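You operate a simulated robot arm through the tools that you are given. There is no shell and no other tool. Be economical: measure what you need, move in short steps, check, and stop when the job is done.

The job below is to be done with a simulated two-armed robot. You get a single attempt, and the scene is never put back.

TASK
Pick up the small wooden brush with one hand, pass it to the other hand and put it on the bed of the hand folder.

The check looks at the end state, three seconds after you hand in, the way a careful person would. Anything else that was tipped, shoved, dropped, spilled or broken makes it a failure.

THE ROBOT
Two 7-joint arms with two-finger parallel grippers on one trunk, on a base that drives. Base frame: it is fixed to the floor where the robot stands at the start and does not move with it; the origin is under the middle of the robot, x ahead of it, y to its left, z up. Readings come in mm, rad, newtons and seconds.
The left shoulder is at the start at [20, 138, 1300], the right one opposite. With the tool pointing down near the work surface each hand reaches from about 100 to 480 mm from the robot's upright axis, wherever it stands, measured 20 degrees to its own side. Places, roughly: bed of the hand folder (54x22 cm) [1640, 2160, 900]. Payload 1.57 kg a hand.
The TCP of each hand is the grasp point between the finger pads, 30 mm short of the fingertips. In the tool frame z runs along the fingers and y along their closing line. The gripper opens to 80 mm. The fingers are 17 mm wide and 12 mm thick; the gripper's body (40 by 82 mm) begins 80 mm behind the TCP.
Orientation is told as [roll, pitch, yaw] about the base's x, y, z axes, in that order, counted from this pose: with the fingers straight down and closing along the base's y, the tool's x points along the base's -x, its y along +y and its z along -z.

THE INTERFACE
- The arms move only by the tool jog_arm. It takes "left_moves", "right_moves" or both (then of equal length, played together; a hand with none holds still); each is a list of rows, each a list of 7 numbers: the shift along the tool's x, y, z in mm, then the turn, a rotation vector about the tool's x, y, z in rad, then the gripper command, from -1 (shut) to 1 (fully open), values between in proportion. In form: [[tx, ty, tz, wx, wy, wz, hand], ...]. A call has 1 to 12 rows; each row is the pose to reach, as a shift and turn from the pose commanded when the call began, along the tool's axes at that moment. Rows are played at 5 a second. More than 50 mm and 0.15 rad between two rows, or a gripper value outside its range, and nothing of the call is played. A pose out of reach is approached as far as the arm can. The call stops where the force on the tool passes 40 N (or 10 N more than at its start, if that is more) or the arm is blocked; 0.2 s more then pass. The fingers move at their own pace (about 45 mm/s each) and stop on an object; they squeeze with about 30 N. The grip force told is the motor's: it shows also when the fingers shut on nothing. Time passes only in rows, and 0.2 s behind the last, so rows that repeat a pose let the fingers close. It gives the time, the measured TCP pose, the force on the tool (base axes), the opening and the grip force at its end, in the units of the frame above (readings bear some noise), with the torque about the TCP (base axes, N m) and any sound that the robot's microphone picked up.
- Cameras (640 x 400 px; columns grow to the right, rows downward): "scene" is now at [180.2, 46.8, 1228]; the picture's right is [0.51, -0.86, 0.00], its down [-0.09, -0.05, -0.99] and it looks along [0.86, 0.51, -0.10] (base axes); focal length 214 px, centre (320, 200). "left" rides on the left gripper at [72, 7, -122] in its tool frame; the picture's right is [-0.09, 1.00, 0.00], its down [-0.84, -0.08, -0.54] and it looks along [-0.54, -0.05, 0.84] (tool axes); focal length 238 px, centre (320, 200). "right" rides on the right gripper at [72, -7, -122] in its tool frame; the picture's right is [0.09, 1.00, 0.00], its down [-0.84, 0.08, -0.54] and it looks along [-0.54, 0.05, 0.84] (tool axes); focal length 238 px, centre (320, 200). There is no depth. A picture from a camera that has moved, and an enlarged one, comes with that camera's place and axes in the base frame and with its lens.
- snapshot(camera): a new picture of that camera. No time passes.
- lift_body(by): slides the trunk up (or, below 0, down) by that many mm; the arms and the scene camera ride with it, the base frame stays. It gives what a move gives, with no picture.
- base_move(legs): drives the robot by 1 to 6 legs, each [ahead, left, turn to the left] in mm, mm and rad, along the robot's own axes; the way and the turn of a leg run together, so that a leg with both is an arc; at most 1500 mm and 3.142 rad a leg. The arms and the cameras ride along, it lands a little off, and it stops where it bumps. It gives what a move gives.
- pan_tilt(pan, tilt): turns the head with the scene camera to pan (to the left, within 1.047 rad either way) and tilt (down, from -0.506 to 1.204), counted from straight ahead of the robot. It gives what a move gives.
- inspect(camera, box): a new picture of the part [left, top, right, bottom] of that camera's present view, enlarged. No time passes.
- close_job(): hands the job in; it is judged then, once.

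Work in short steps. Places have to be worked out from the pictures, the camera data and where the tool is seen: move nearer, look again, correct. Check each grasp and each placing, and mend what went wrong. You have 120 turns and 100 pictures in all, those below and enlarged ones among them. Open the grippers and draw the arms clear of the work before you hand the job in, unless the task says otherwise; then end with one line.

The tools are called as a command line: name --argument value ..., lists and objects as JSON in quotes. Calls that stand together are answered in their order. jog_arm: Moves the arms, as the interface text tells. Its arguments: {"type":"object","properties":{"left_moves":{"type":"array","items":{"type":"array","items":{"type":"number"}}},"right_moves":{"type":"array","items":{"type":"array","items":{"type":"number"}}}},"required":[]} The other tools are called the same way: lift_body (by) slides the trunk up or down; base_move (legs) drives the base; pan_tilt (pan, tilt) turns the head that bears the scene camera; snapshot (camera) takes a picture; inspect (camera, box) takes an enlarged picture of a part of a camera's view; close_job () hands the job in.

At the start:

```text
t: 0.0
left_ee_pos: [344.7, 356.9, 1175.9]
left_orientation: [0.0, 0.002, 0.003]
left_ft_force: [-0.4, 0.7, 0.5]
left_wrist_torque: [-0.02, 0.03, -0.05]
left_width: 80.0
left_grip_force: 0.0
right_ee_pos: [288.9, 13.4, 1179.4]
right_orientation: [-0.006, 0.044, 0.001]
right_ft_force: [0.4, 0.0, -0.1]
right_wrist_torque: [0.02, -0.04, -0.02]
right_width: 80.1
right_grip_force: 0.1
trunk travel left (down, up): [-675.0, 565.0]
robot x, y, heading: [-1.4, 0.9, -0.003]
head pan, tilt: [0.536, 0.105]
```

scene: 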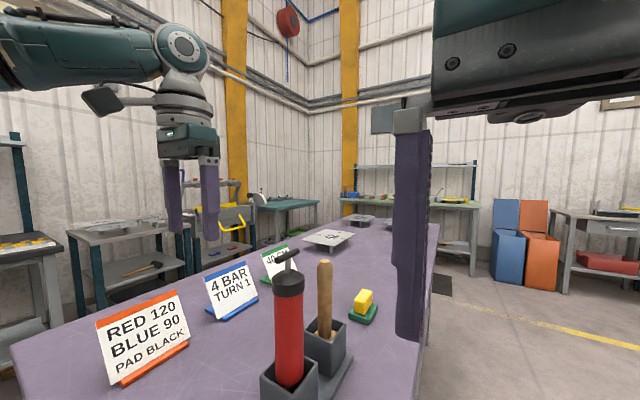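
right: 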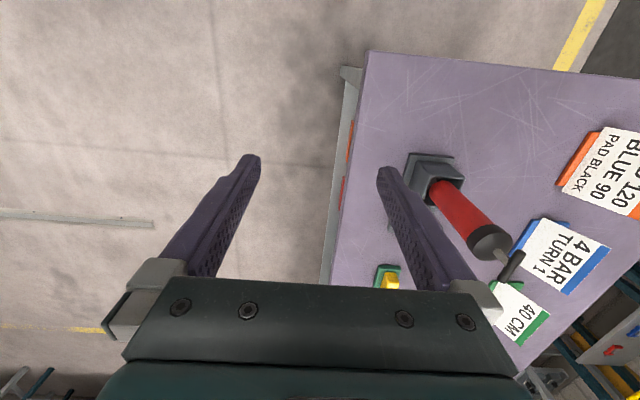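
left: 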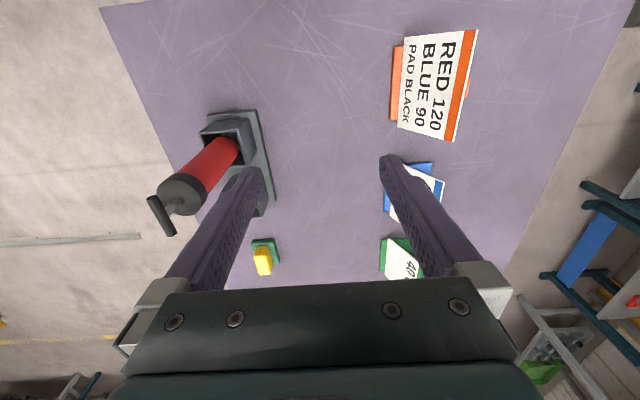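

The pictures show a pump and a wooden handle in a holder, plus a yellow item; I look closer to find the brush and the hand folder.

inspect --camera "scene" --box '[240, 170, 500, 332]'

inspect --camera "scene" --box '[0, 150, 320, 350]'

inspect --camera "left" --box '[120, 80, 320, 280]'

```text
2.46 times, centred on (370, 251) of scene
camera zoom: at [180.2, 46.8, 1228.0], right [0.51, -0.86, 0.0], down [-0.09, -0.05, -0.99], along [0.86, 0.51, -0.1], focal length 528 px, centre (197, 74)
```

zoom: 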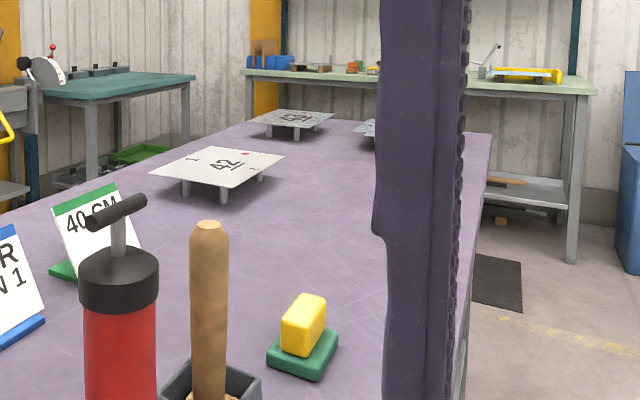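

```text
2.00 times, centred on (160, 250) of scene
camera zoom: at [180.2, 46.8, 1228.0], right [0.51, -0.86, 0.0], down [-0.09, -0.05, -0.99], along [0.86, 0.51, -0.1], focal length 429 px, centre (640, 100)
```

zoom: 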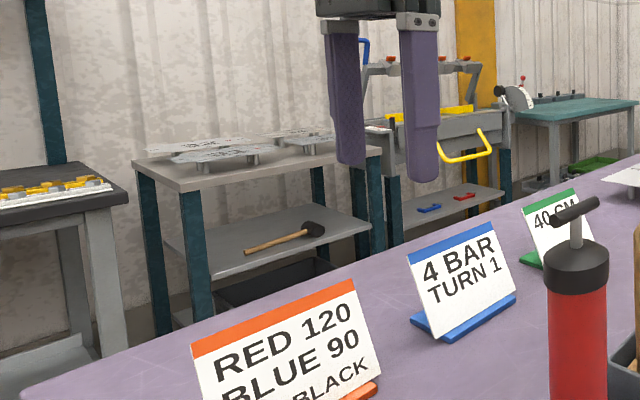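

```text
2.00 times, centred on (220, 180) of left
camera zoom: at [271.3, 363.9, 1296.8], right [0.09, 1.0, 0.0], down [0.84, -0.08, 0.54], along [0.54, -0.05, -0.84], focal length 477 px, centre (520, 240)
```

zoom: 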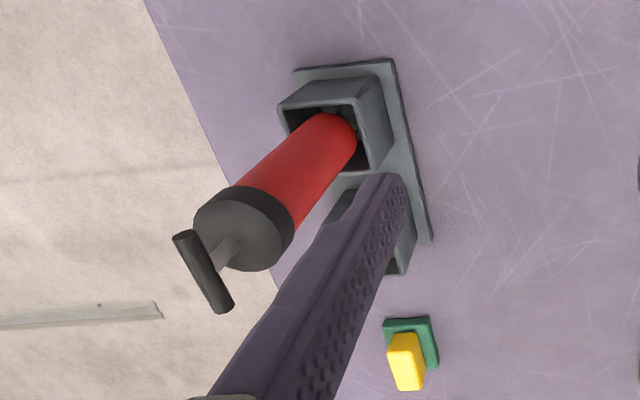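

The folder is the grey machine with the yellow handle. Now I check candidates for the brush: the back bench and the handle in the holder.

inspect --camera "scene" --box '[330, 175, 490, 275]'

inspect --camera "scene" --box '[260, 250, 400, 400]'

inspect --camera "scene" --box '[160, 170, 280, 245]'

```text
4.00 times, centred on (410, 225) of scene
camera zoom: at [180.2, 46.8, 1228.0], right [0.51, -0.86, 0.0], down [-0.09, -0.05, -0.99], along [0.86, 0.51, -0.1], focal length 858 px, centre (-40, 100)
```

zoom: 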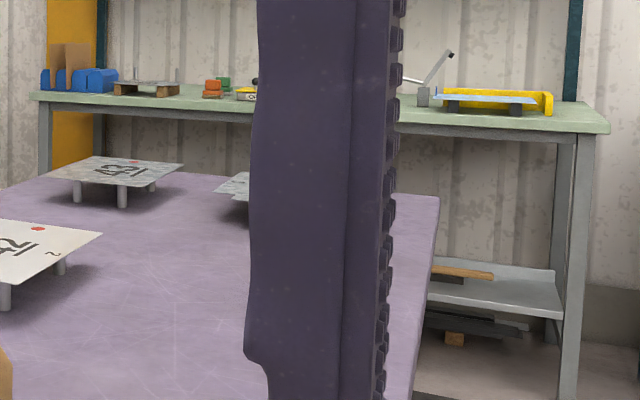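

```text
2.67 times, centred on (330, 325) of scene
camera zoom: at [180.2, 46.8, 1228.0], right [0.51, -0.86, 0.0], down [-0.09, -0.05, -0.99], along [0.86, 0.51, -0.1], focal length 572 px, centre (293, -133)
```

zoom: 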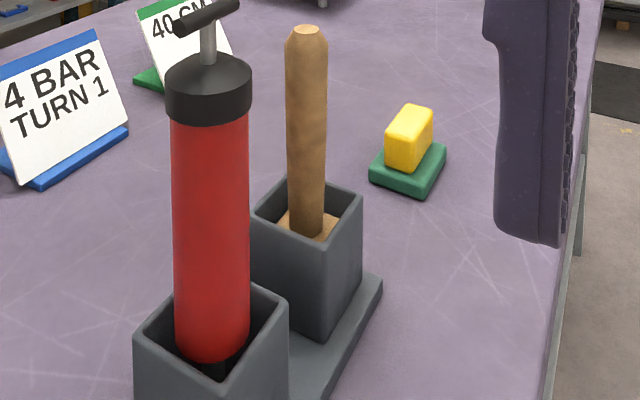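

```text
5.33 times, centred on (220, 208) of scene
camera zoom: at [180.2, 46.8, 1228.0], right [0.51, -0.86, 0.0], down [-0.09, -0.05, -0.99], along [0.86, 0.51, -0.1], focal length 1144 px, centre (853, 160)
```

zoom: 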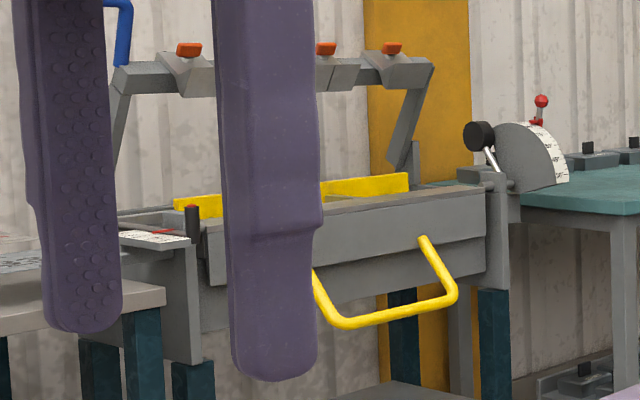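

The holder's wooden handle has a wooden block at its foot: a likely brush. I pan right and left to rule out others.

pan_tilt --pan -0.6 --tilt 0.25

snapshot --camera "scene"

pan_tilt --pan 1.04 --tilt 0.25

snapshot --camera "scene"

pan_tilt --pan 0.2 --tilt 0.8

snapshot --camera "scene"

```text
t: 1.4
left_ee_pos: [344.0, 358.0, 1175.9]
left_orientation: [-0.001, -0.001, 0.002]
left_ft_force: [1.0, 0.4, 0.3]
left_wrist_torque: [0.0, -0.01, 0.01]
left_width: 80.1
left_grip_force: 0.1
right_ee_pos: [290.1, 14.0, 1180.4]
right_orientation: [-0.009, 0.044, 0.0]
right_ft_force: [0.4, -0.8, 0.0]
right_wrist_torque: [0.01, -0.01, 0.01]
right_width: 80.1
right_grip_force: 0.0
trunk travel left (down, up): [-675.0, 565.0]
robot x, y, heading: [3.2, -3.2, -0.002]
head pan, tilt: [-0.6, 0.25]
```

```text
90 pictures are left
camera scene: at [178.0, -52.9, 1214.5], right [-0.56, -0.83, 0.0], down [-0.2, 0.14, -0.97], along [0.8, -0.55, -0.25], focal length 214 px, centre (320, 200)
```

scene: 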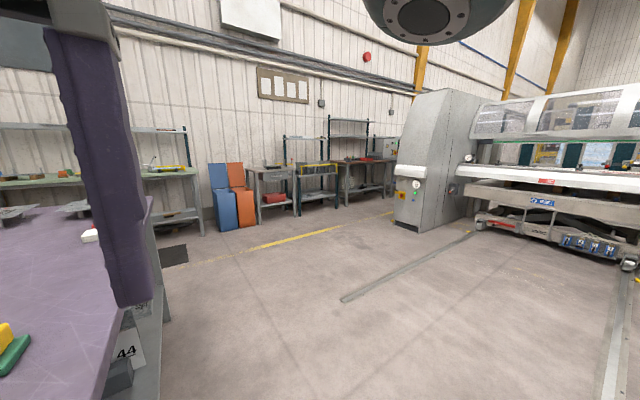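

```text
t: 3.0
left_ee_pos: [345.5, 356.5, 1174.9]
left_orientation: [0.0, -0.002, 0.004]
left_ft_force: [0.2, 0.0, 0.2]
left_wrist_torque: [0.03, 0.0, -0.01]
left_width: 80.1
left_grip_force: 0.0
right_ee_pos: [288.9, 13.3, 1180.8]
right_orientation: [-0.005, 0.046, 0.001]
right_ft_force: [0.9, 0.3, 0.2]
right_wrist_torque: [0.0, -0.01, 0.01]
right_width: 79.9
right_grip_force: 0.0
trunk travel left (down, up): [-675.0, 565.0]
robot x, y, heading: [-1.0, -2.1, -0.003]
head pan, tilt: [1.04, 0.25]
```

```text
89 pictures are left
camera scene: at [148.3, 80.3, 1214.4], right [0.86, -0.51, 0.0], down [-0.13, -0.21, -0.97], along [0.49, 0.84, -0.25], focal length 214 px, centre (320, 200)
```

scene: 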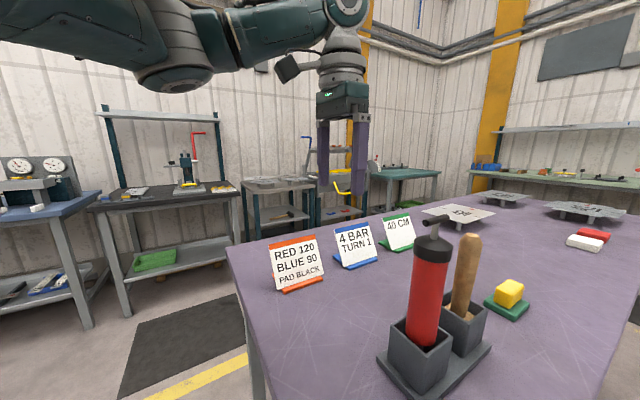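

```text
t: 4.2
left_ee_pos: [344.5, 357.9, 1174.7]
left_orientation: [0.001, -0.001, 0.001]
left_ft_force: [0.7, 0.3, 0.4]
left_wrist_torque: [0.02, 0.01, 0.0]
left_width: 79.9
left_grip_force: 0.1
right_ee_pos: [289.6, 12.9, 1179.4]
right_orientation: [-0.005, 0.047, 0.001]
right_ft_force: [0.2, -0.2, 0.0]
right_wrist_torque: [0.0, 0.0, -0.02]
right_width: 80.0
right_grip_force: 0.1
trunk travel left (down, up): [-675.0, 565.0]
robot x, y, heading: [-0.4, 0.9, 0.003]
head pan, tilt: [0.201, 0.799]
```

```text
88 pictures are left
camera scene: at [180.0, 16.0, 1165.4], right [0.2, -0.98, 0.0], down [-0.7, -0.14, -0.7], along [0.68, 0.14, -0.72], focal length 214 px, centre (320, 200)
```

scene: 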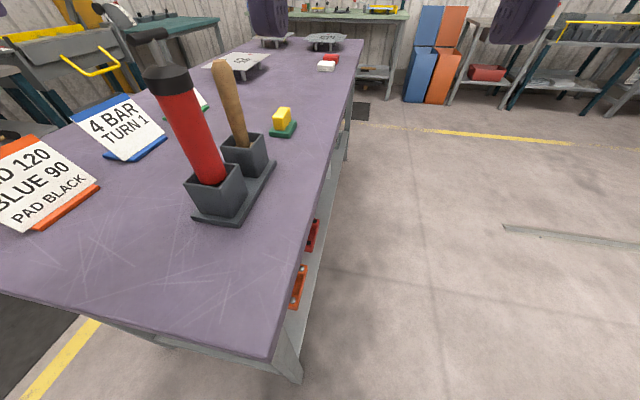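

I zoom on the holder from above to see whether the wooden head has bristles.

inspect --camera "scene" --box '[180, 50, 310, 230]'

inspect --camera "scene" --box '[260, 0, 420, 100]'

```text
2.22 times, centred on (245, 140) of scene
camera zoom: at [180.0, 16.0, 1165.4], right [0.2, -0.98, 0.0], down [-0.7, -0.14, -0.7], along [0.68, 0.14, -0.72], focal length 477 px, centre (487, 333)
```

zoom: 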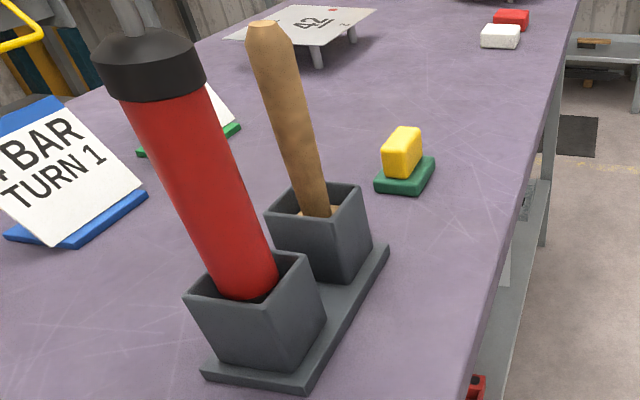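

```text
4.00 times, centred on (340, 50) of scene
camera zoom: at [180.0, 16.0, 1165.4], right [0.2, -0.98, 0.0], down [-0.7, -0.14, -0.7], along [0.68, 0.14, -0.72], focal length 858 px, centre (240, 800)
```

zoom: 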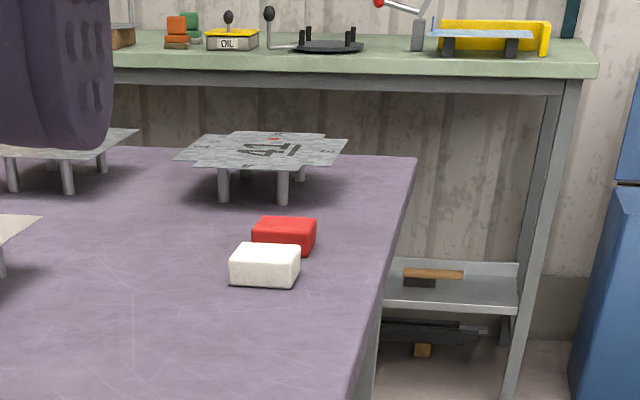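

The handle top sits near (499, 227, 1082), the pump near (406, 236, 1125). I move the left hand (above the pump, clear of it) so its camera looks down into the holder.

jog_arm --left_moves '[[15, 0, -40, 0, 0, 0, 1], [44, -30, -50, 0, 0, 0, 1], [44, -75, -50, 0, 0, 0, 1], [44, -115, -50, 0, 0, 0, 1]]'

snapshot --camera "left"

```text
t: 5.0
left_ee_pos: [290.5, 332.9, 1182.1]
left_orientation: [-0.018, 0.201, 0.252]
left_ft_force: [-0.2, -0.3, 0.0]
left_wrist_torque: [0.01, -0.01, 0.0]
left_width: 79.9
left_grip_force: 0.0
right_ee_pos: [289.0, 12.5, 1179.1]
right_orientation: [-0.007, 0.048, 0.0]
right_ft_force: [-0.2, 0.2, 0.1]
right_wrist_torque: [-0.01, -0.01, 0.0]
right_width: 79.8
right_grip_force: 0.0
trunk travel left (down, up): [-675.0, 565.0]
robot x, y, heading: [0.3, -2.1, 0.004]
head pan, tilt: [0.201, 0.799]
stopped in row 4 (left hand): the arm was blocked; the commanded pose is now the measured one
```

```text
85 pictures are left
camera left: at [243.1, 330.0, 1315.3], right [-0.16, 0.99, -0.04], down [0.92, 0.16, 0.37], along [0.37, 0.03, -0.93], focal length 238 px, centre (320, 200)
```

left: 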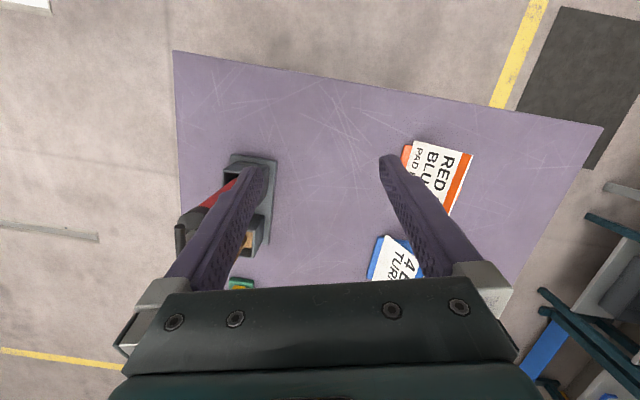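

The hand ran into its close-in limit. I raise the trunk, then drive to the table's right side (edge near y=70) to face the holder within reach.

lift_body --by 200

base_move --legs '[[0, -400, 0], [370, 0, 0], [0, 0, 1.571]]'

pan_tilt --pan -0.1 --tilt 0.8

snapshot --camera "scene"

snapshot --camera "right"

```text
t: 7.2
left_ee_pos: [291.1, 333.1, 1383.1]
left_orientation: [-0.015, 0.201, 0.25]
left_ft_force: [0.3, 0.6, -0.1]
left_wrist_torque: [-0.01, -0.03, -0.05]
left_width: 79.8
left_grip_force: 0.0
right_ee_pos: [289.1, 14.0, 1378.9]
right_orientation: [-0.006, 0.047, 0.0]
right_ft_force: [0.6, 0.2, 0.8]
right_wrist_torque: [-0.04, 0.0, -0.01]
right_width: 80.3
right_grip_force: 0.0
trunk travel left (down, up): [-875.0, 365.0]
robot x, y, heading: [-1.4, 3.3, 0.003]
head pan, tilt: [0.201, 0.799]
```

```text
t: 15.4
left_ee_pos: [42.1, -97.2, 1381.7]
left_orientation: [-0.016, 0.202, 1.795]
left_ft_force: [0.3, -0.5, -0.4]
left_wrist_torque: [0.01, -0.01, -0.01]
left_width: 79.9
left_grip_force: 0.1
right_ee_pos: [360.1, -106.4, 1379.1]
right_orientation: [-0.005, 0.046, 1.547]
right_ft_force: [-0.9, -0.5, -0.7]
right_wrist_torque: [0.01, -0.01, -0.02]
right_width: 80.5
right_grip_force: 0.1
trunk travel left (down, up): [-875.0, 365.0]
robot x, y, heading: [365.6, -395.4, 1.545]
head pan, tilt: [0.201, 0.799]
```

```text
t: 16.2
left_ee_pos: [41.9, -96.8, 1381.7]
left_orientation: [-0.015, 0.202, 1.793]
left_ft_force: [-0.4, 0.7, -0.7]
left_wrist_torque: [0.02, 0.0, 0.01]
left_width: 80.3
left_grip_force: 0.1
right_ee_pos: [361.4, -107.3, 1379.2]
right_orientation: [-0.003, 0.047, 1.546]
right_ft_force: [0.2, 0.4, 0.4]
right_wrist_torque: [-0.03, 0.0, 0.0]
right_width: 80.2
right_grip_force: 0.1
trunk travel left (down, up): [-875.0, 365.0]
robot x, y, heading: [363.2, -399.8, 1.546]
head pan, tilt: [-0.099, 0.799]
```

```text
84 pictures are left
camera scene: at [380.1, -217.0, 1365.4], right [0.99, -0.12, 0.0], down [-0.09, -0.71, -0.7], along [0.09, 0.69, -0.72], focal length 214 px, centre (320, 200)
```

scene: 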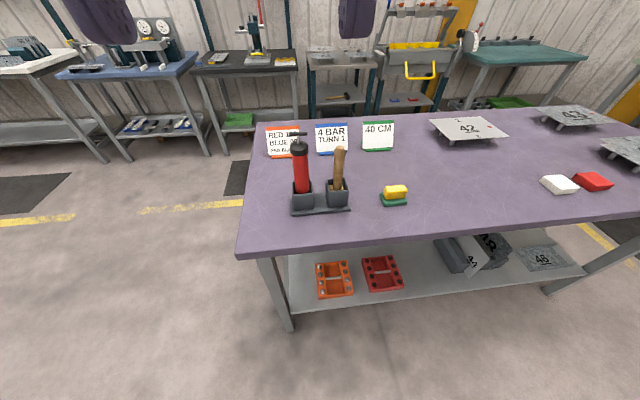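

```text
83 pictures are left
camera right: at [363.6, -173.4, 1503.9], right [-1.0, -0.07, 0.0], down [-0.06, 0.86, 0.5], along [-0.03, 0.5, -0.87], focal length 238 px, centre (320, 200)
```

right: 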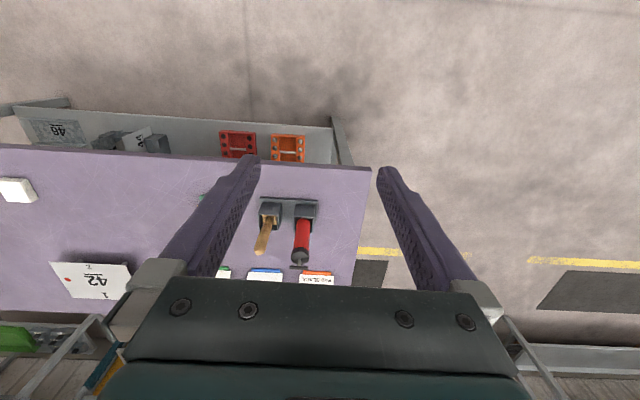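

The geometry agrees (brush near x=495, y=221). I zoom on the brush and on the other benches for any other brush-like object.

inspect --camera "scene" --box '[270, 130, 420, 224]'

inspect --camera "scene" --box '[0, 0, 320, 130]'

inspect --camera "scene" --box '[290, 0, 610, 130]'

inspect --camera "right" --box '[220, 180, 360, 280]'

```text
4.26 times, centred on (345, 177) of scene
camera zoom: at [380.1, -217.0, 1365.4], right [0.99, -0.12, 0.0], down [-0.09, -0.71, -0.7], along [0.09, 0.69, -0.72], focal length 913 px, centre (214, 298)
```

zoom: 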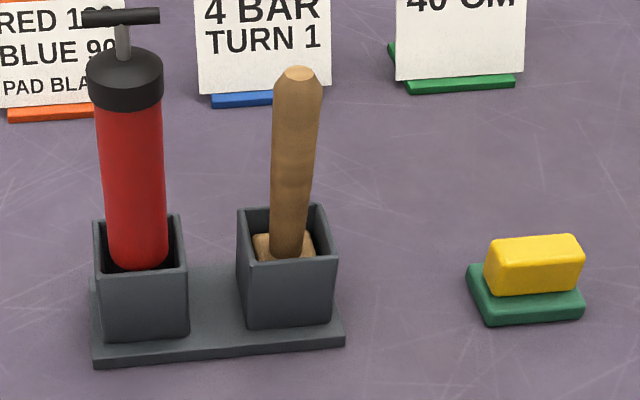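

```text
2.00 times, centred on (160, 65) of scene
camera zoom: at [380.1, -217.0, 1365.4], right [0.99, -0.12, 0.0], down [-0.09, -0.71, -0.7], along [0.09, 0.69, -0.72], focal length 429 px, centre (640, 470)
```

zoom: 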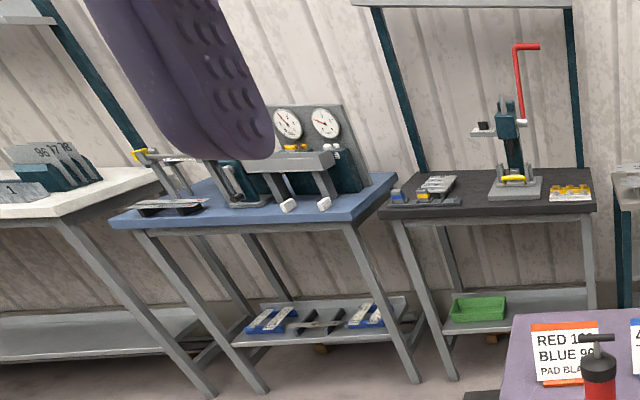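

```text
2.00 times, centred on (450, 65) of scene
camera zoom: at [380.1, -217.0, 1365.4], right [0.99, -0.12, 0.0], down [-0.09, -0.71, -0.7], along [0.09, 0.69, -0.72], focal length 429 px, centre (60, 470)
```

zoom: 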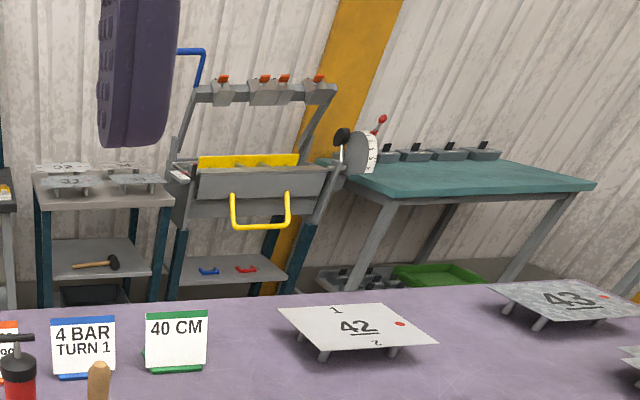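

```text
4.00 times, centred on (290, 230) of right
camera zoom: at [363.6, -173.4, 1503.9], right [-1.0, -0.07, 0.0], down [-0.06, 0.86, 0.5], along [-0.03, 0.5, -0.87], focal length 953 px, centre (440, 80)
```

zoom: 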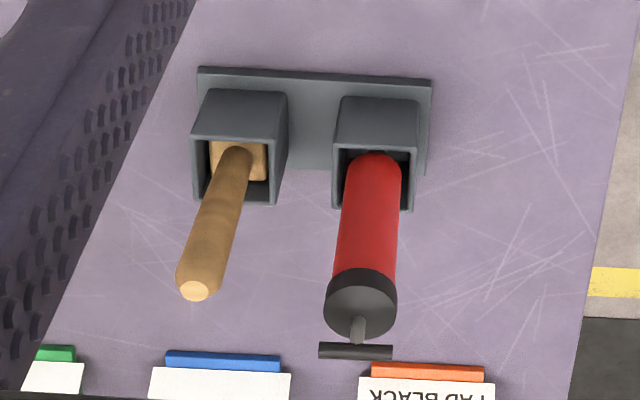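

This is a wooden block brush with its handle up, in the holder at about (485, 221), handle top at about z 1087. I drive up so the right hand reaches it.

base_move --legs '[[260, 0, 0.02]]'

snapshot --camera "scene"

snapshot --camera "right"

```text
t: 18.1
left_ee_pos: [39.4, 158.7, 1380.8]
left_orientation: [-0.015, 0.203, 1.813]
left_ft_force: [-0.5, 0.1, -0.5]
left_wrist_torque: [0.0, 0.03, -0.02]
left_width: 79.9
left_grip_force: 0.1
right_ee_pos: [358.8, 154.9, 1379.3]
right_orientation: [-0.004, 0.048, 1.565]
right_ft_force: [0.4, -1.0, -0.4]
right_wrist_torque: [0.03, 0.02, -0.01]
right_width: 79.9
right_grip_force: 0.1
trunk travel left (down, up): [-875.0, 365.0]
robot x, y, heading: [371.9, -136.6, 1.568]
head pan, tilt: [-0.099, 0.799]
```

```text
78 pictures are left
camera scene: at [380.9, 44.8, 1365.4], right [0.99, -0.11, 0.0], down [-0.08, -0.71, -0.7], along [0.07, 0.69, -0.72], focal length 214 px, centre (320, 200)
```

scene: 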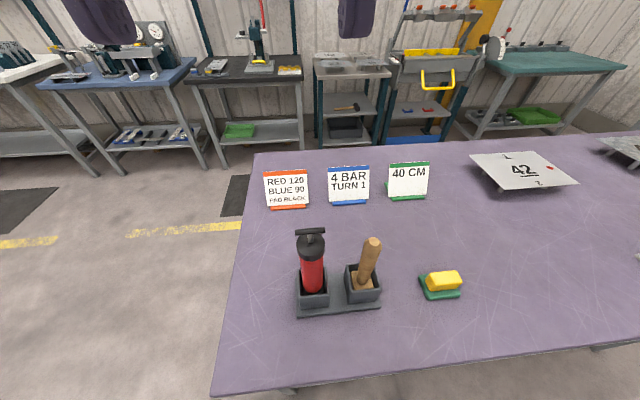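

```text
77 pictures are left
camera right: at [363.4, 88.2, 1503.9], right [-1.0, -0.09, 0.0], down [-0.08, 0.86, 0.5], along [-0.04, 0.5, -0.86], focal length 238 px, centre (320, 200)
```

right: 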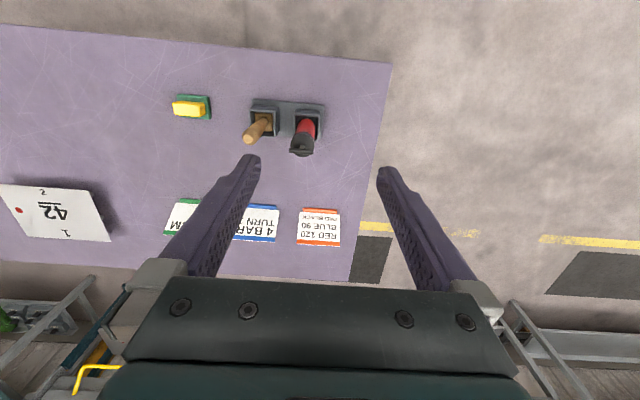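

I bring the right hand over the handle at z≈1200, straightening its small tilt and opening to about 60 mm.

jog_arm --right_moves '[[-12, -24, 30, 0, -0.01, 0, 0.5], [-24, -48, 60, 0, -0.02, 0, 0.5], [-36, -72, 90, 0, -0.03, 0, 0.5], [-48, -96, 120, 0, -0.04, 0, 0.5], [-60, -121, 150, 0, -0.048, 0, 0.5], [-68, -121, 180, 0, -0.048, 0, 0.5]]'

snapshot --camera "right"

snapshot --camera "scene"

```text
t: 19.5
left_ee_pos: [39.7, 158.0, 1381.5]
left_orientation: [-0.015, 0.203, 1.814]
left_ft_force: [-0.4, -0.4, -0.2]
left_wrist_torque: [-0.01, 0.0, 0.02]
left_width: 79.8
left_grip_force: 0.1
right_ee_pos: [480.7, 212.6, 1198.3]
right_orientation: [-0.007, -0.001, 1.567]
right_ft_force: [-0.2, 0.1, 0.0]
right_wrist_torque: [0.0, 0.02, 0.02]
right_width: 60.2
right_grip_force: 0.1
trunk travel left (down, up): [-875.0, 365.0]
robot x, y, heading: [372.0, -136.9, 1.569]
head pan, tilt: [-0.099, 0.799]
```

```text
76 pictures are left
camera right: at [485.3, 140.5, 1319.5], right [-1.0, -0.09, -0.01], down [-0.08, 0.84, 0.54], along [-0.04, 0.54, -0.84], focal length 238 px, centre (320, 200)
```

right: 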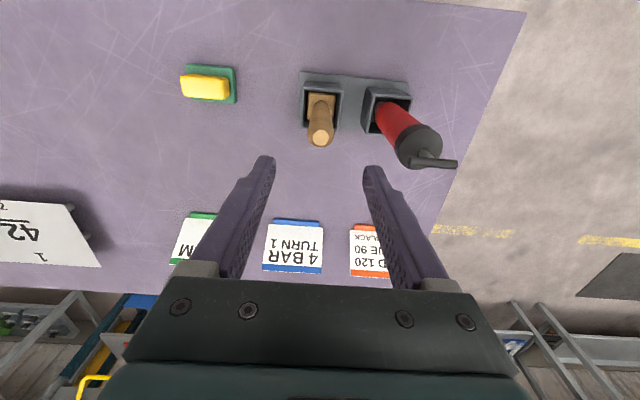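

```text
75 pictures are left
camera scene: at [380.9, 44.8, 1365.4], right [0.99, -0.11, 0.0], down [-0.08, -0.71, -0.7], along [0.07, 0.69, -0.72], focal length 214 px, centre (320, 200)
```

scene: 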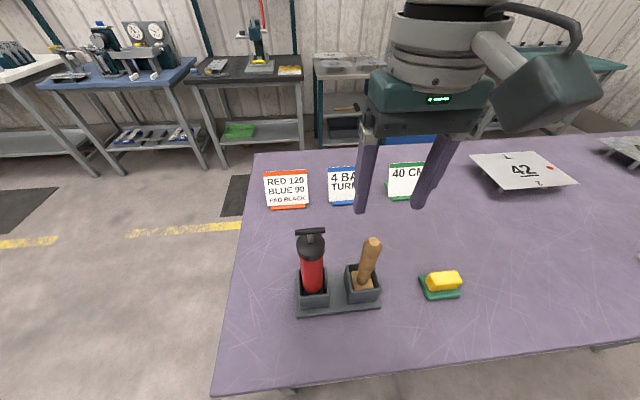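

Handle top at about (481, 213), straight below the hand. I descend to z≈1062 with the fingers open.

jog_arm --right_moves '[[0, 0, 40, 0, 0, 0, 0.5], [0, 0, 75, 0, 0, 0, 0.5], [0, 0, 105, 0, 0, 0, 0.5], [0, 0, 136, 0, 0, 0, 0.5]]'

snapshot --camera "right"

inspect --camera "scene" --box '[260, 160, 500, 320]'

```text
t: 20.5
left_ee_pos: [39.9, 157.6, 1380.7]
left_orientation: [-0.016, 0.203, 1.814]
left_ft_force: [-0.1, 0.3, -0.1]
left_wrist_torque: [-0.01, 0.0, -0.04]
left_width: 80.2
left_grip_force: 0.0
right_ee_pos: [483.6, 214.2, 1059.9]
right_orientation: [-0.005, -0.002, 1.564]
right_ft_force: [-0.1, -0.8, -0.3]
right_wrist_torque: [-0.01, 0.01, -0.01]
right_width: 60.0
right_grip_force: 0.1
trunk travel left (down, up): [-875.0, 365.0]
robot x, y, heading: [373.7, -131.8, 1.563]
head pan, tilt: [-0.099, 0.799]
```

```text
74 pictures are left
camera right: at [488.2, 141.1, 1181.8], right [-1.0, -0.09, -0.01], down [-0.08, 0.84, 0.54], along [-0.04, 0.54, -0.84], focal length 238 px, centre (320, 200)
```

right: 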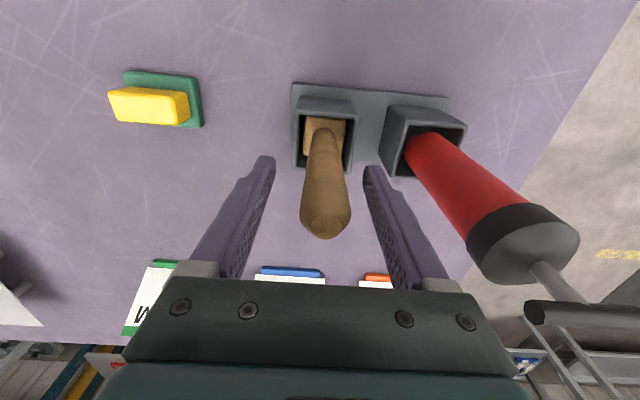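

```text
2.50 times, centred on (380, 240) of scene
camera zoom: at [380.9, 44.8, 1365.4], right [0.99, -0.11, 0.0], down [-0.08, -0.71, -0.7], along [0.07, 0.69, -0.72], focal length 536 px, centre (170, 100)
```

zoom: 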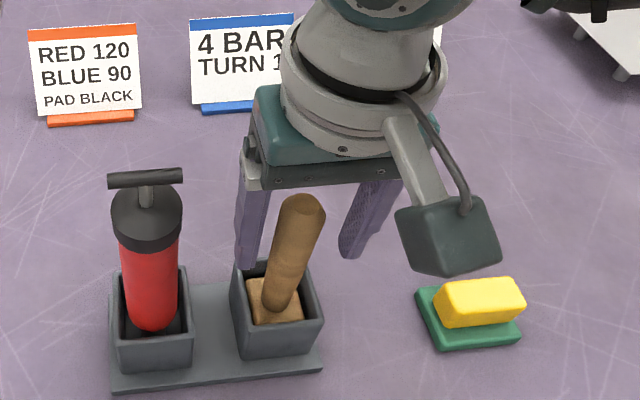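

The handle stands between the fingers. I close the right gripper.

jog_arm --right_moves '[[0, 0, 0, 0, 0, 0, 0.1], [0, 0, 0, 0, 0, 0, -0.3], [0, 0, 0, 0, 0, 0, -1], [0, 0, 0, 0, 0, 0, -1], [0, 0, 0, 0, 0, 0, -1]]'

snapshot --camera "right"

```text
t: 21.7
left_ee_pos: [39.7, 158.2, 1381.5]
left_orientation: [-0.016, 0.202, 1.815]
left_ft_force: [-0.1, 0.4, 0.7]
left_wrist_torque: [-0.01, -0.01, 0.0]
left_width: 80.0
left_grip_force: 0.1
right_ee_pos: [484.3, 212.2, 1062.0]
right_orientation: [-0.006, -0.002, 1.566]
right_ft_force: [-0.1, -0.3, 0.5]
right_wrist_torque: [-0.05, 0.24, 0.04]
right_width: 24.7
right_grip_force: 29.9
trunk travel left (down, up): [-875.0, 365.0]
robot x, y, heading: [371.4, -131.5, 1.565]
head pan, tilt: [-0.099, 0.799]
```

```text
72 pictures are left
camera right: at [488.1, 141.2, 1182.3], right [-1.0, -0.09, -0.01], down [-0.08, 0.84, 0.54], along [-0.04, 0.54, -0.84], focal length 238 px, centre (320, 200)
```

right: 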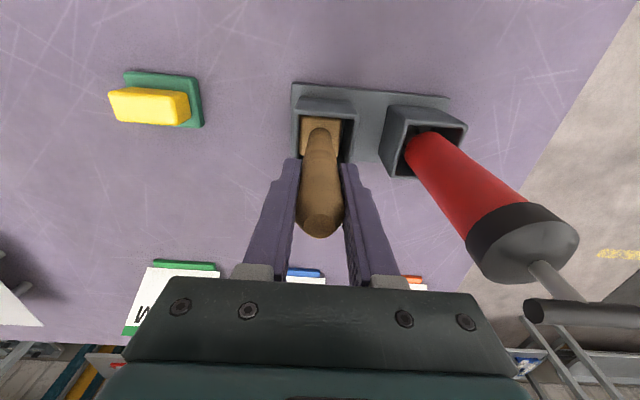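

Gripped at 24.7 mm. I lift slowly, straight up, watching forces.

jog_arm --right_moves '[[0, 0, -15, 0, 0, 0, -1], [0, 0, -30, 0, 0, 0, -1], [0, 0, -50, 0, 0, 0, -1], [0, 0, -70, 0, 0, 0, -1]]'

snapshot --camera "scene"

snapshot --camera "right"

```text
t: 22.7
left_ee_pos: [38.9, 157.9, 1381.4]
left_orientation: [-0.016, 0.204, 1.812]
left_ft_force: [-1.0, -0.6, -0.1]
left_wrist_torque: [0.0, 0.0, -0.01]
left_width: 80.1
left_grip_force: 0.0
right_ee_pos: [482.0, 213.3, 1132.3]
right_orientation: [-0.005, 0.0, 1.565]
right_ft_force: [1.1, 0.2, -0.1]
right_wrist_torque: [-0.03, -0.11, -0.02]
right_width: 24.8
right_grip_force: 29.6
trunk travel left (down, up): [-875.0, 365.0]
robot x, y, heading: [371.7, -137.0, 1.566]
head pan, tilt: [-0.099, 0.799]
```

```text
71 pictures are left
camera scene: at [380.8, 44.8, 1365.3], right [0.99, -0.11, 0.0], down [-0.08, -0.71, -0.7], along [0.07, 0.69, -0.72], focal length 214 px, centre (320, 200)
```

scene: 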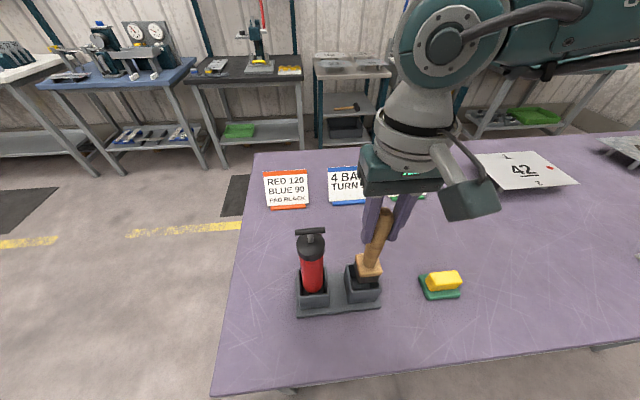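

```text
70 pictures are left
camera right: at [486.6, 140.6, 1252.3], right [-1.0, -0.09, -0.01], down [-0.08, 0.84, 0.54], along [-0.04, 0.54, -0.84], focal length 238 px, centre (320, 200)
```

right: 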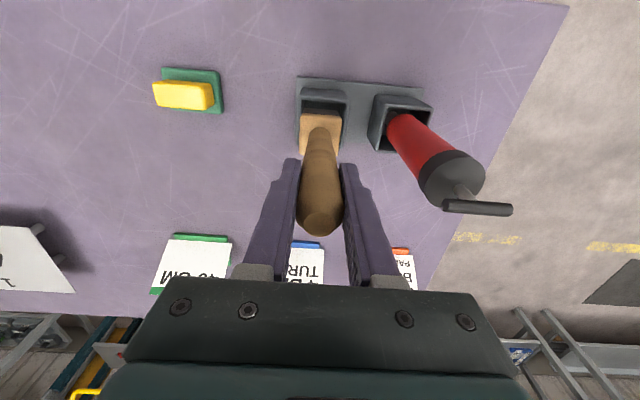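

The brush rises with the hand. I raise the trunk for a clean vertical exit.

lift_body --by 150

snapshot --camera "scene"

snapshot --camera "right"

```text
t: 24.4
left_ee_pos: [39.8, 157.3, 1532.0]
left_orientation: [-0.016, 0.202, 1.812]
left_ft_force: [0.2, -0.1, -0.6]
left_wrist_torque: [0.01, 0.01, -0.01]
left_width: 80.0
left_grip_force: 0.1
right_ee_pos: [482.1, 211.7, 1281.7]
right_orientation: [-0.005, -0.001, 1.564]
right_ft_force: [0.9, 0.1, -1.0]
right_wrist_torque: [0.02, 0.03, 0.01]
right_width: 24.7
right_grip_force: 30.5
trunk travel left (down, up): [-1025.0, 215.0]
robot x, y, heading: [370.2, -133.4, 1.562]
head pan, tilt: [-0.099, 0.799]
```

```text
69 pictures are left
camera scene: at [380.8, 44.8, 1515.3], right [0.99, -0.11, 0.0], down [-0.08, -0.71, -0.7], along [0.07, 0.69, -0.72], focal length 214 px, centre (320, 200)
```

scene: 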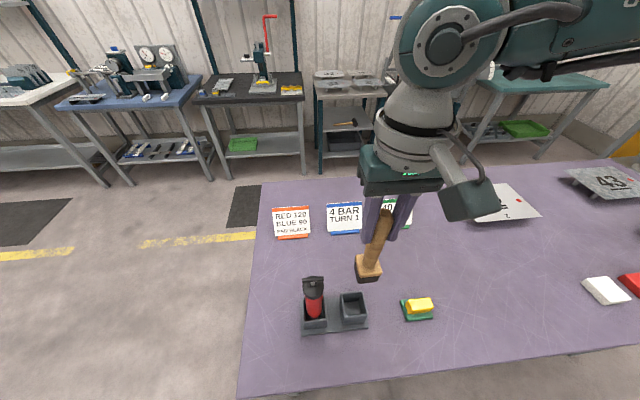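

```text
68 pictures are left
camera right: at [486.7, 140.7, 1402.0], right [-1.0, -0.09, -0.01], down [-0.08, 0.84, 0.54], along [-0.04, 0.54, -0.84], focal length 238 px, centre (320, 200)
```

right: 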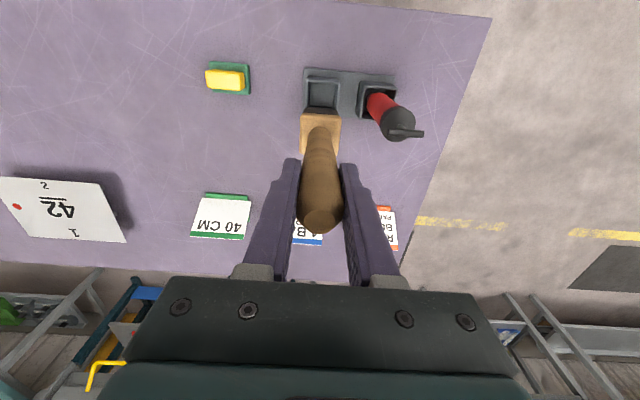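

Brush is out and the holder undisturbed. I back away from the table to do the handover over open floor.

base_move --legs '[[-500, 0, 0]]'

inspect --camera "right" --box '[220, 80, 420, 280]'

inspect --camera "scene" --box '[300, 150, 500, 300]'

```text
t: 27.4
left_ee_pos: [37.9, -339.2, 1530.9]
left_orientation: [-0.014, 0.204, 1.808]
left_ft_force: [-1.0, 0.1, 0.5]
left_wrist_torque: [0.0, 0.04, 0.0]
left_width: 80.1
left_grip_force: 0.0
right_ee_pos: [479.8, -285.8, 1280.5]
right_orientation: [-0.005, 0.0, 1.56]
right_ft_force: [-0.7, 0.2, -1.1]
right_wrist_torque: [0.02, 0.07, -0.01]
right_width: 24.8
right_grip_force: 30.1
trunk travel left (down, up): [-1025.0, 215.0]
robot x, y, heading: [366.4, -634.4, 1.559]
head pan, tilt: [-0.099, 0.799]
```

```text
2.00 times, centred on (320, 180) of right
camera zoom: at [483.9, -357.9, 1402.2], right [-1.0, -0.08, -0.01], down [-0.07, 0.84, 0.54], along [-0.04, 0.54, -0.84], focal length 477 px, centre (320, 240)
```

zoom: 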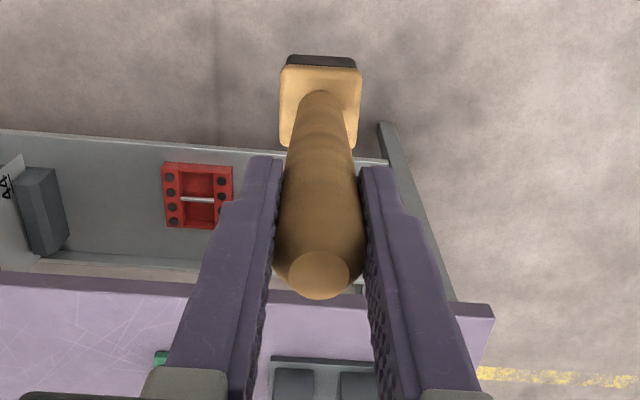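

```text
2.67 times, centred on (400, 225) of scene
camera zoom: at [377.6, -453.6, 1515.3], right [0.99, -0.11, 0.0], down [-0.08, -0.71, -0.7], along [0.08, 0.69, -0.72], focal length 572 px, centre (107, 133)
```

zoom: 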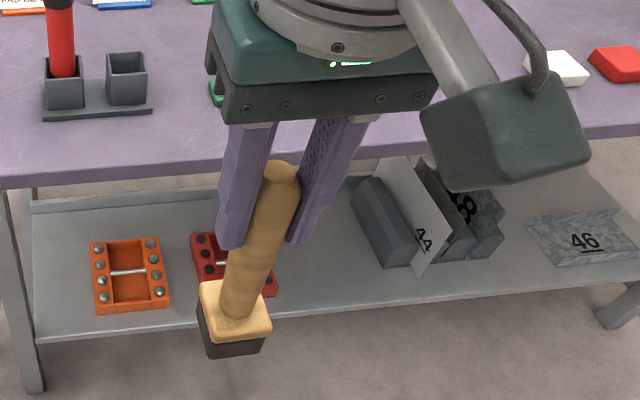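

Firmly held, head free. I straighten the left hand and bring it lower and in front, ready to turn it for the handover.

jog_arm --left_moves '[[-9, -20, 35, 0, -0.07, 0, 1], [-18, -45, 70, 0, -0.14, 0, 1], [-27, -75, 100, 0, -0.2, 0, 1], [-35, -106, 130, 0, -0.2, 0, 1]]'

```text
t: 28.4
left_ee_pos: [142.3, -303.4, 1398.9]
left_orientation: [-0.015, 0.003, 1.814]
left_ft_force: [0.8, -0.3, 0.2]
left_wrist_torque: [0.0, 0.01, 0.0]
left_width: 80.1
left_grip_force: 0.1
right_ee_pos: [478.8, -286.0, 1281.4]
right_orientation: [-0.005, -0.002, 1.561]
right_ft_force: [-0.7, -0.8, -1.2]
right_wrist_torque: [0.0, 0.08, 0.0]
right_width: 24.8
right_grip_force: 30.1
trunk travel left (down, up): [-1025.0, 215.0]
robot x, y, heading: [366.1, -635.8, 1.565]
head pan, tilt: [-0.099, 0.799]
```

Left is upright now. I turn it 1.8 rad about its own axis so it will close fore-and-aft, camera outward.

jog_arm --left_moves '[[0, 0, 0, 0, 0, 0.15, 1], [0, 0, 0, 0, 0, 0.3, 1], [0, 0, 0, 0, 0, 0.45, 1], [0, 0, 0, 0, 0, 0.6, 1], [0, 0, 0, 0, 0, 0.75, 1], [0, 0, 0, 0, 0, 0.9, 1], [0, 0, 0, 0, 0, 1.05, 1], [0, 0, 0, 0, 0, 1.2, 1], [0, 0, 0, 0, 0, 1.35, 1], [0, 0, 0, 0, 0, 1.5, 1], [0, 0, 0, 0, 0, 1.65, 1], [0, 0, 0, 0, 0, 1.79, 1]]'

```text
t: 30.9
left_ee_pos: [140.8, -305.4, 1398.4]
left_orientation: [0.0, -0.014, 0.019]
left_ft_force: [-0.3, 0.3, -1.0]
left_wrist_torque: [0.05, -0.03, -0.02]
left_width: 79.9
left_grip_force: 0.0
right_ee_pos: [479.5, -286.2, 1281.3]
right_orientation: [-0.007, -0.001, 1.562]
right_ft_force: [-0.3, 0.0, -1.5]
right_wrist_torque: [0.01, 0.06, -0.01]
right_width: 24.4
right_grip_force: 30.0
trunk travel left (down, up): [-1025.0, 215.0]
robot x, y, heading: [366.0, -637.2, 1.559]
head pan, tilt: [-0.099, 0.799]
```

That worked. Now I roll the right hand so the brush lies level with its head pointing to the robot's left.

jog_arm --right_moves '[[0, 0, 0, -0.14, 0, 0, -1], [0, 0, 0, -0.28, 0, 0, -1], [0, 0, 0, -0.42, 0, 0, -1], [0, 0, 0, -0.56, 0, 0, -1], [0, 0, 0, -0.7, 0, 0, -1], [0, 0, 0, -0.84, 0, 0, -1], [0, 0, 0, -0.98, 0, 0, -1], [0, 0, 0, -1.12, 0, 0, -1], [0, 0, 0, -1.26, 0, 0, -1], [0, 0, 0, -1.4, 0, 0, -1], [0, 0, 0, -1.5, 0, 0, -1], [0, 0, 0, -1.57, 0, 0, -1]]'

snapshot --camera "scene"

snapshot --camera "left"

```text
t: 33.5
left_ee_pos: [138.6, -306.0, 1398.5]
left_orientation: [-0.001, -0.013, 0.019]
left_ft_force: [0.0, -0.2, 0.5]
left_wrist_torque: [0.0, 0.0, 0.02]
left_width: 80.0
left_grip_force: 0.1
right_ee_pos: [440.7, -350.8, 1374.1]
right_orientation: [1.349, -0.002, 1.433]
right_ft_force: [0.2, 0.7, -0.3]
right_wrist_torque: [0.0, -0.07, -0.02]
right_width: 24.4
right_grip_force: 30.2
right hand out of reach, approached as far as the arm can: row 6, 7, 8, 9, 10, 11, 12
trunk travel left (down, up): [-1025.0, 215.0]
robot x, y, heading: [366.8, -631.6, 1.56]
head pan, tilt: [-0.099, 0.799]
```

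```text
65 pictures are left
camera scene: at [377.7, -453.6, 1515.3], right [0.99, -0.11, 0.0], down [-0.08, -0.71, -0.7], along [0.08, 0.69, -0.72], focal length 214 px, centre (320, 200)
```

scene: 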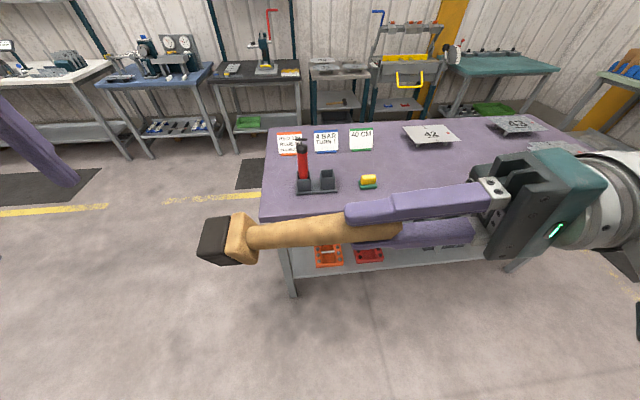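

```text
64 pictures are left
camera left: at [65.2, -300.3, 1518.1], right [0.07, 1.0, 0.0], down [0.83, -0.06, 0.55], along [0.55, -0.04, -0.83], focal length 238 px, centre (320, 200)
```

left: 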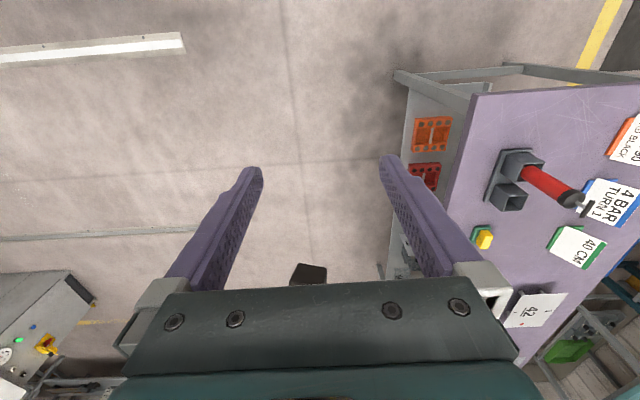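

The right hand stopped a bit short of level but the brush is nicely presented (axis ≈ (-0.97, 0.13, -0.22)), matching the picture. I bring the left hand above the bare part of the handle, tilted to match.

jog_arm --left_moves '[[0, 0, -40, 0, 0, 0, 1], [-30, -5, -60, 0, -0.04, 0.03, 1], [-75, -13, -60, 0, -0.08, 0.06, 1], [-120, -21, -60, 0, -0.12, 0.09, 1], [-165, -29, -60, 0, -0.16, 0.12, 1], [-200, -35, -60, 0, -0.2, 0.15, 1], [-214, -37, -54, 0, -0.207, 0.157, 1]]'

snapshot --camera "left"

snapshot --camera "scene"

```text
t: 35.1
left_ee_pos: [355.3, -336.5, 1457.8]
left_orientation: [0.019, -0.223, -0.137]
left_ft_force: [-0.6, 0.0, 0.6]
left_wrist_torque: [0.0, -0.01, -0.01]
left_width: 80.0
left_grip_force: 0.1
right_ee_pos: [439.9, -349.5, 1374.6]
right_orientation: [1.349, 0.0, 1.435]
right_ft_force: [-0.1, -0.2, -0.8]
right_wrist_torque: [-0.04, -0.09, 0.02]
right_width: 24.6
right_grip_force: 30.0
trunk travel left (down, up): [-1025.0, 215.0]
robot x, y, heading: [368.5, -633.4, 1.566]
head pan, tilt: [-0.099, 0.799]
```

```text
63 pictures are left
camera left: at [258.8, -319.6, 1559.0], right [0.22, 0.97, 0.04], down [0.68, -0.18, 0.71], along [0.7, -0.13, -0.7], focal length 238 px, centre (320, 200)
```

left: 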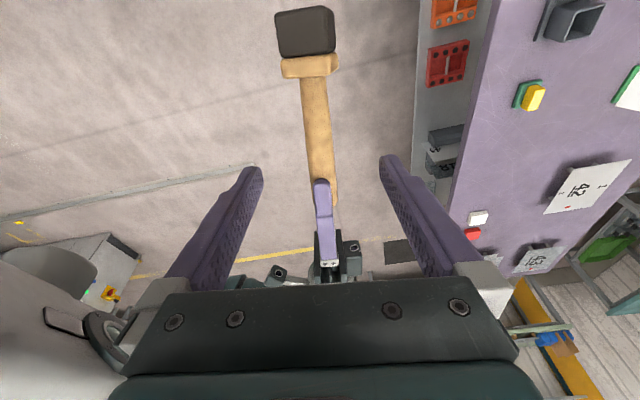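

```text
62 pictures are left
camera scene: at [377.6, -453.6, 1515.4], right [0.99, -0.11, 0.0], down [-0.08, -0.71, -0.7], along [0.08, 0.69, -0.72], focal length 214 px, centre (320, 200)
```

scene: 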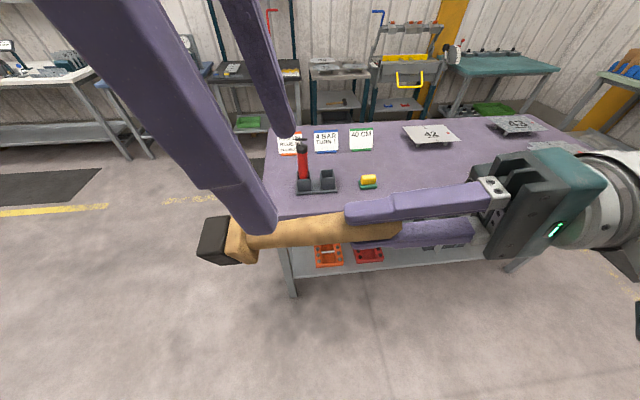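

The handle is centred between the left fingers, well between the right fingertips and the brush head. I descend onto it.

jog_arm --left_moves '[[0, -2, 30, 0, 0, 0, 1], [1, -3, 55, 0, 0, 0, 1], [2, -4, 75, 0, 0, 0, 1], [2, -4, 86, 0, 0, 0, 1]]'

snapshot --camera "left"

snapshot --camera "scene"

```text
t: 36.1
left_ee_pos: [371.3, -343.3, 1371.5]
left_orientation: [0.018, -0.219, -0.138]
left_ft_force: [0.2, 0.1, -0.2]
left_wrist_torque: [0.01, 0.01, -0.06]
left_width: 80.2
left_grip_force: 0.0
right_ee_pos: [441.0, -349.0, 1375.3]
right_orientation: [1.349, 0.0, 1.434]
right_ft_force: [0.5, 0.0, -0.4]
right_wrist_torque: [-0.01, -0.1, 0.01]
right_width: 24.3
right_grip_force: 30.4
trunk travel left (down, up): [-1025.0, 215.0]
robot x, y, heading: [366.6, -636.2, 1.563]
head pan, tilt: [-0.099, 0.799]
```

```text
61 pictures are left
camera left: at [274.7, -325.2, 1474.7], right [0.22, 0.97, 0.04], down [0.68, -0.18, 0.71], along [0.7, -0.13, -0.7], focal length 238 px, centre (320, 200)
```

left: 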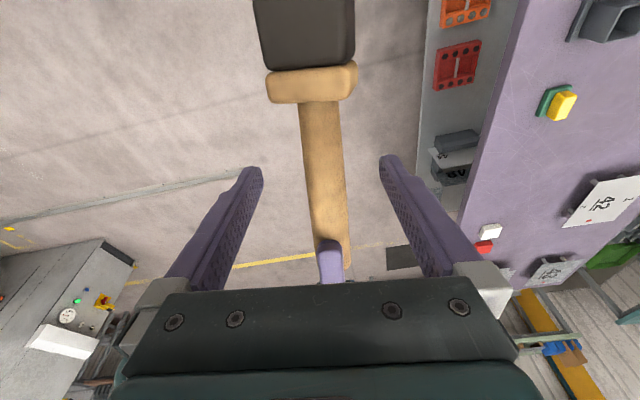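

```text
60 pictures are left
camera scene: at [377.6, -453.6, 1515.4], right [0.99, -0.11, 0.0], down [-0.08, -0.71, -0.7], along [0.08, 0.69, -0.72], focal length 214 px, centre (320, 200)
```

scene: 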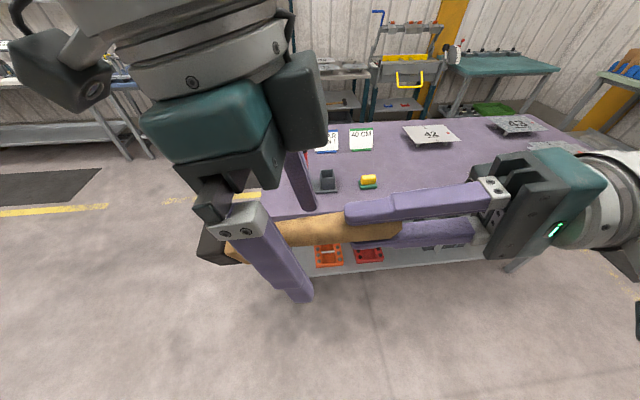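

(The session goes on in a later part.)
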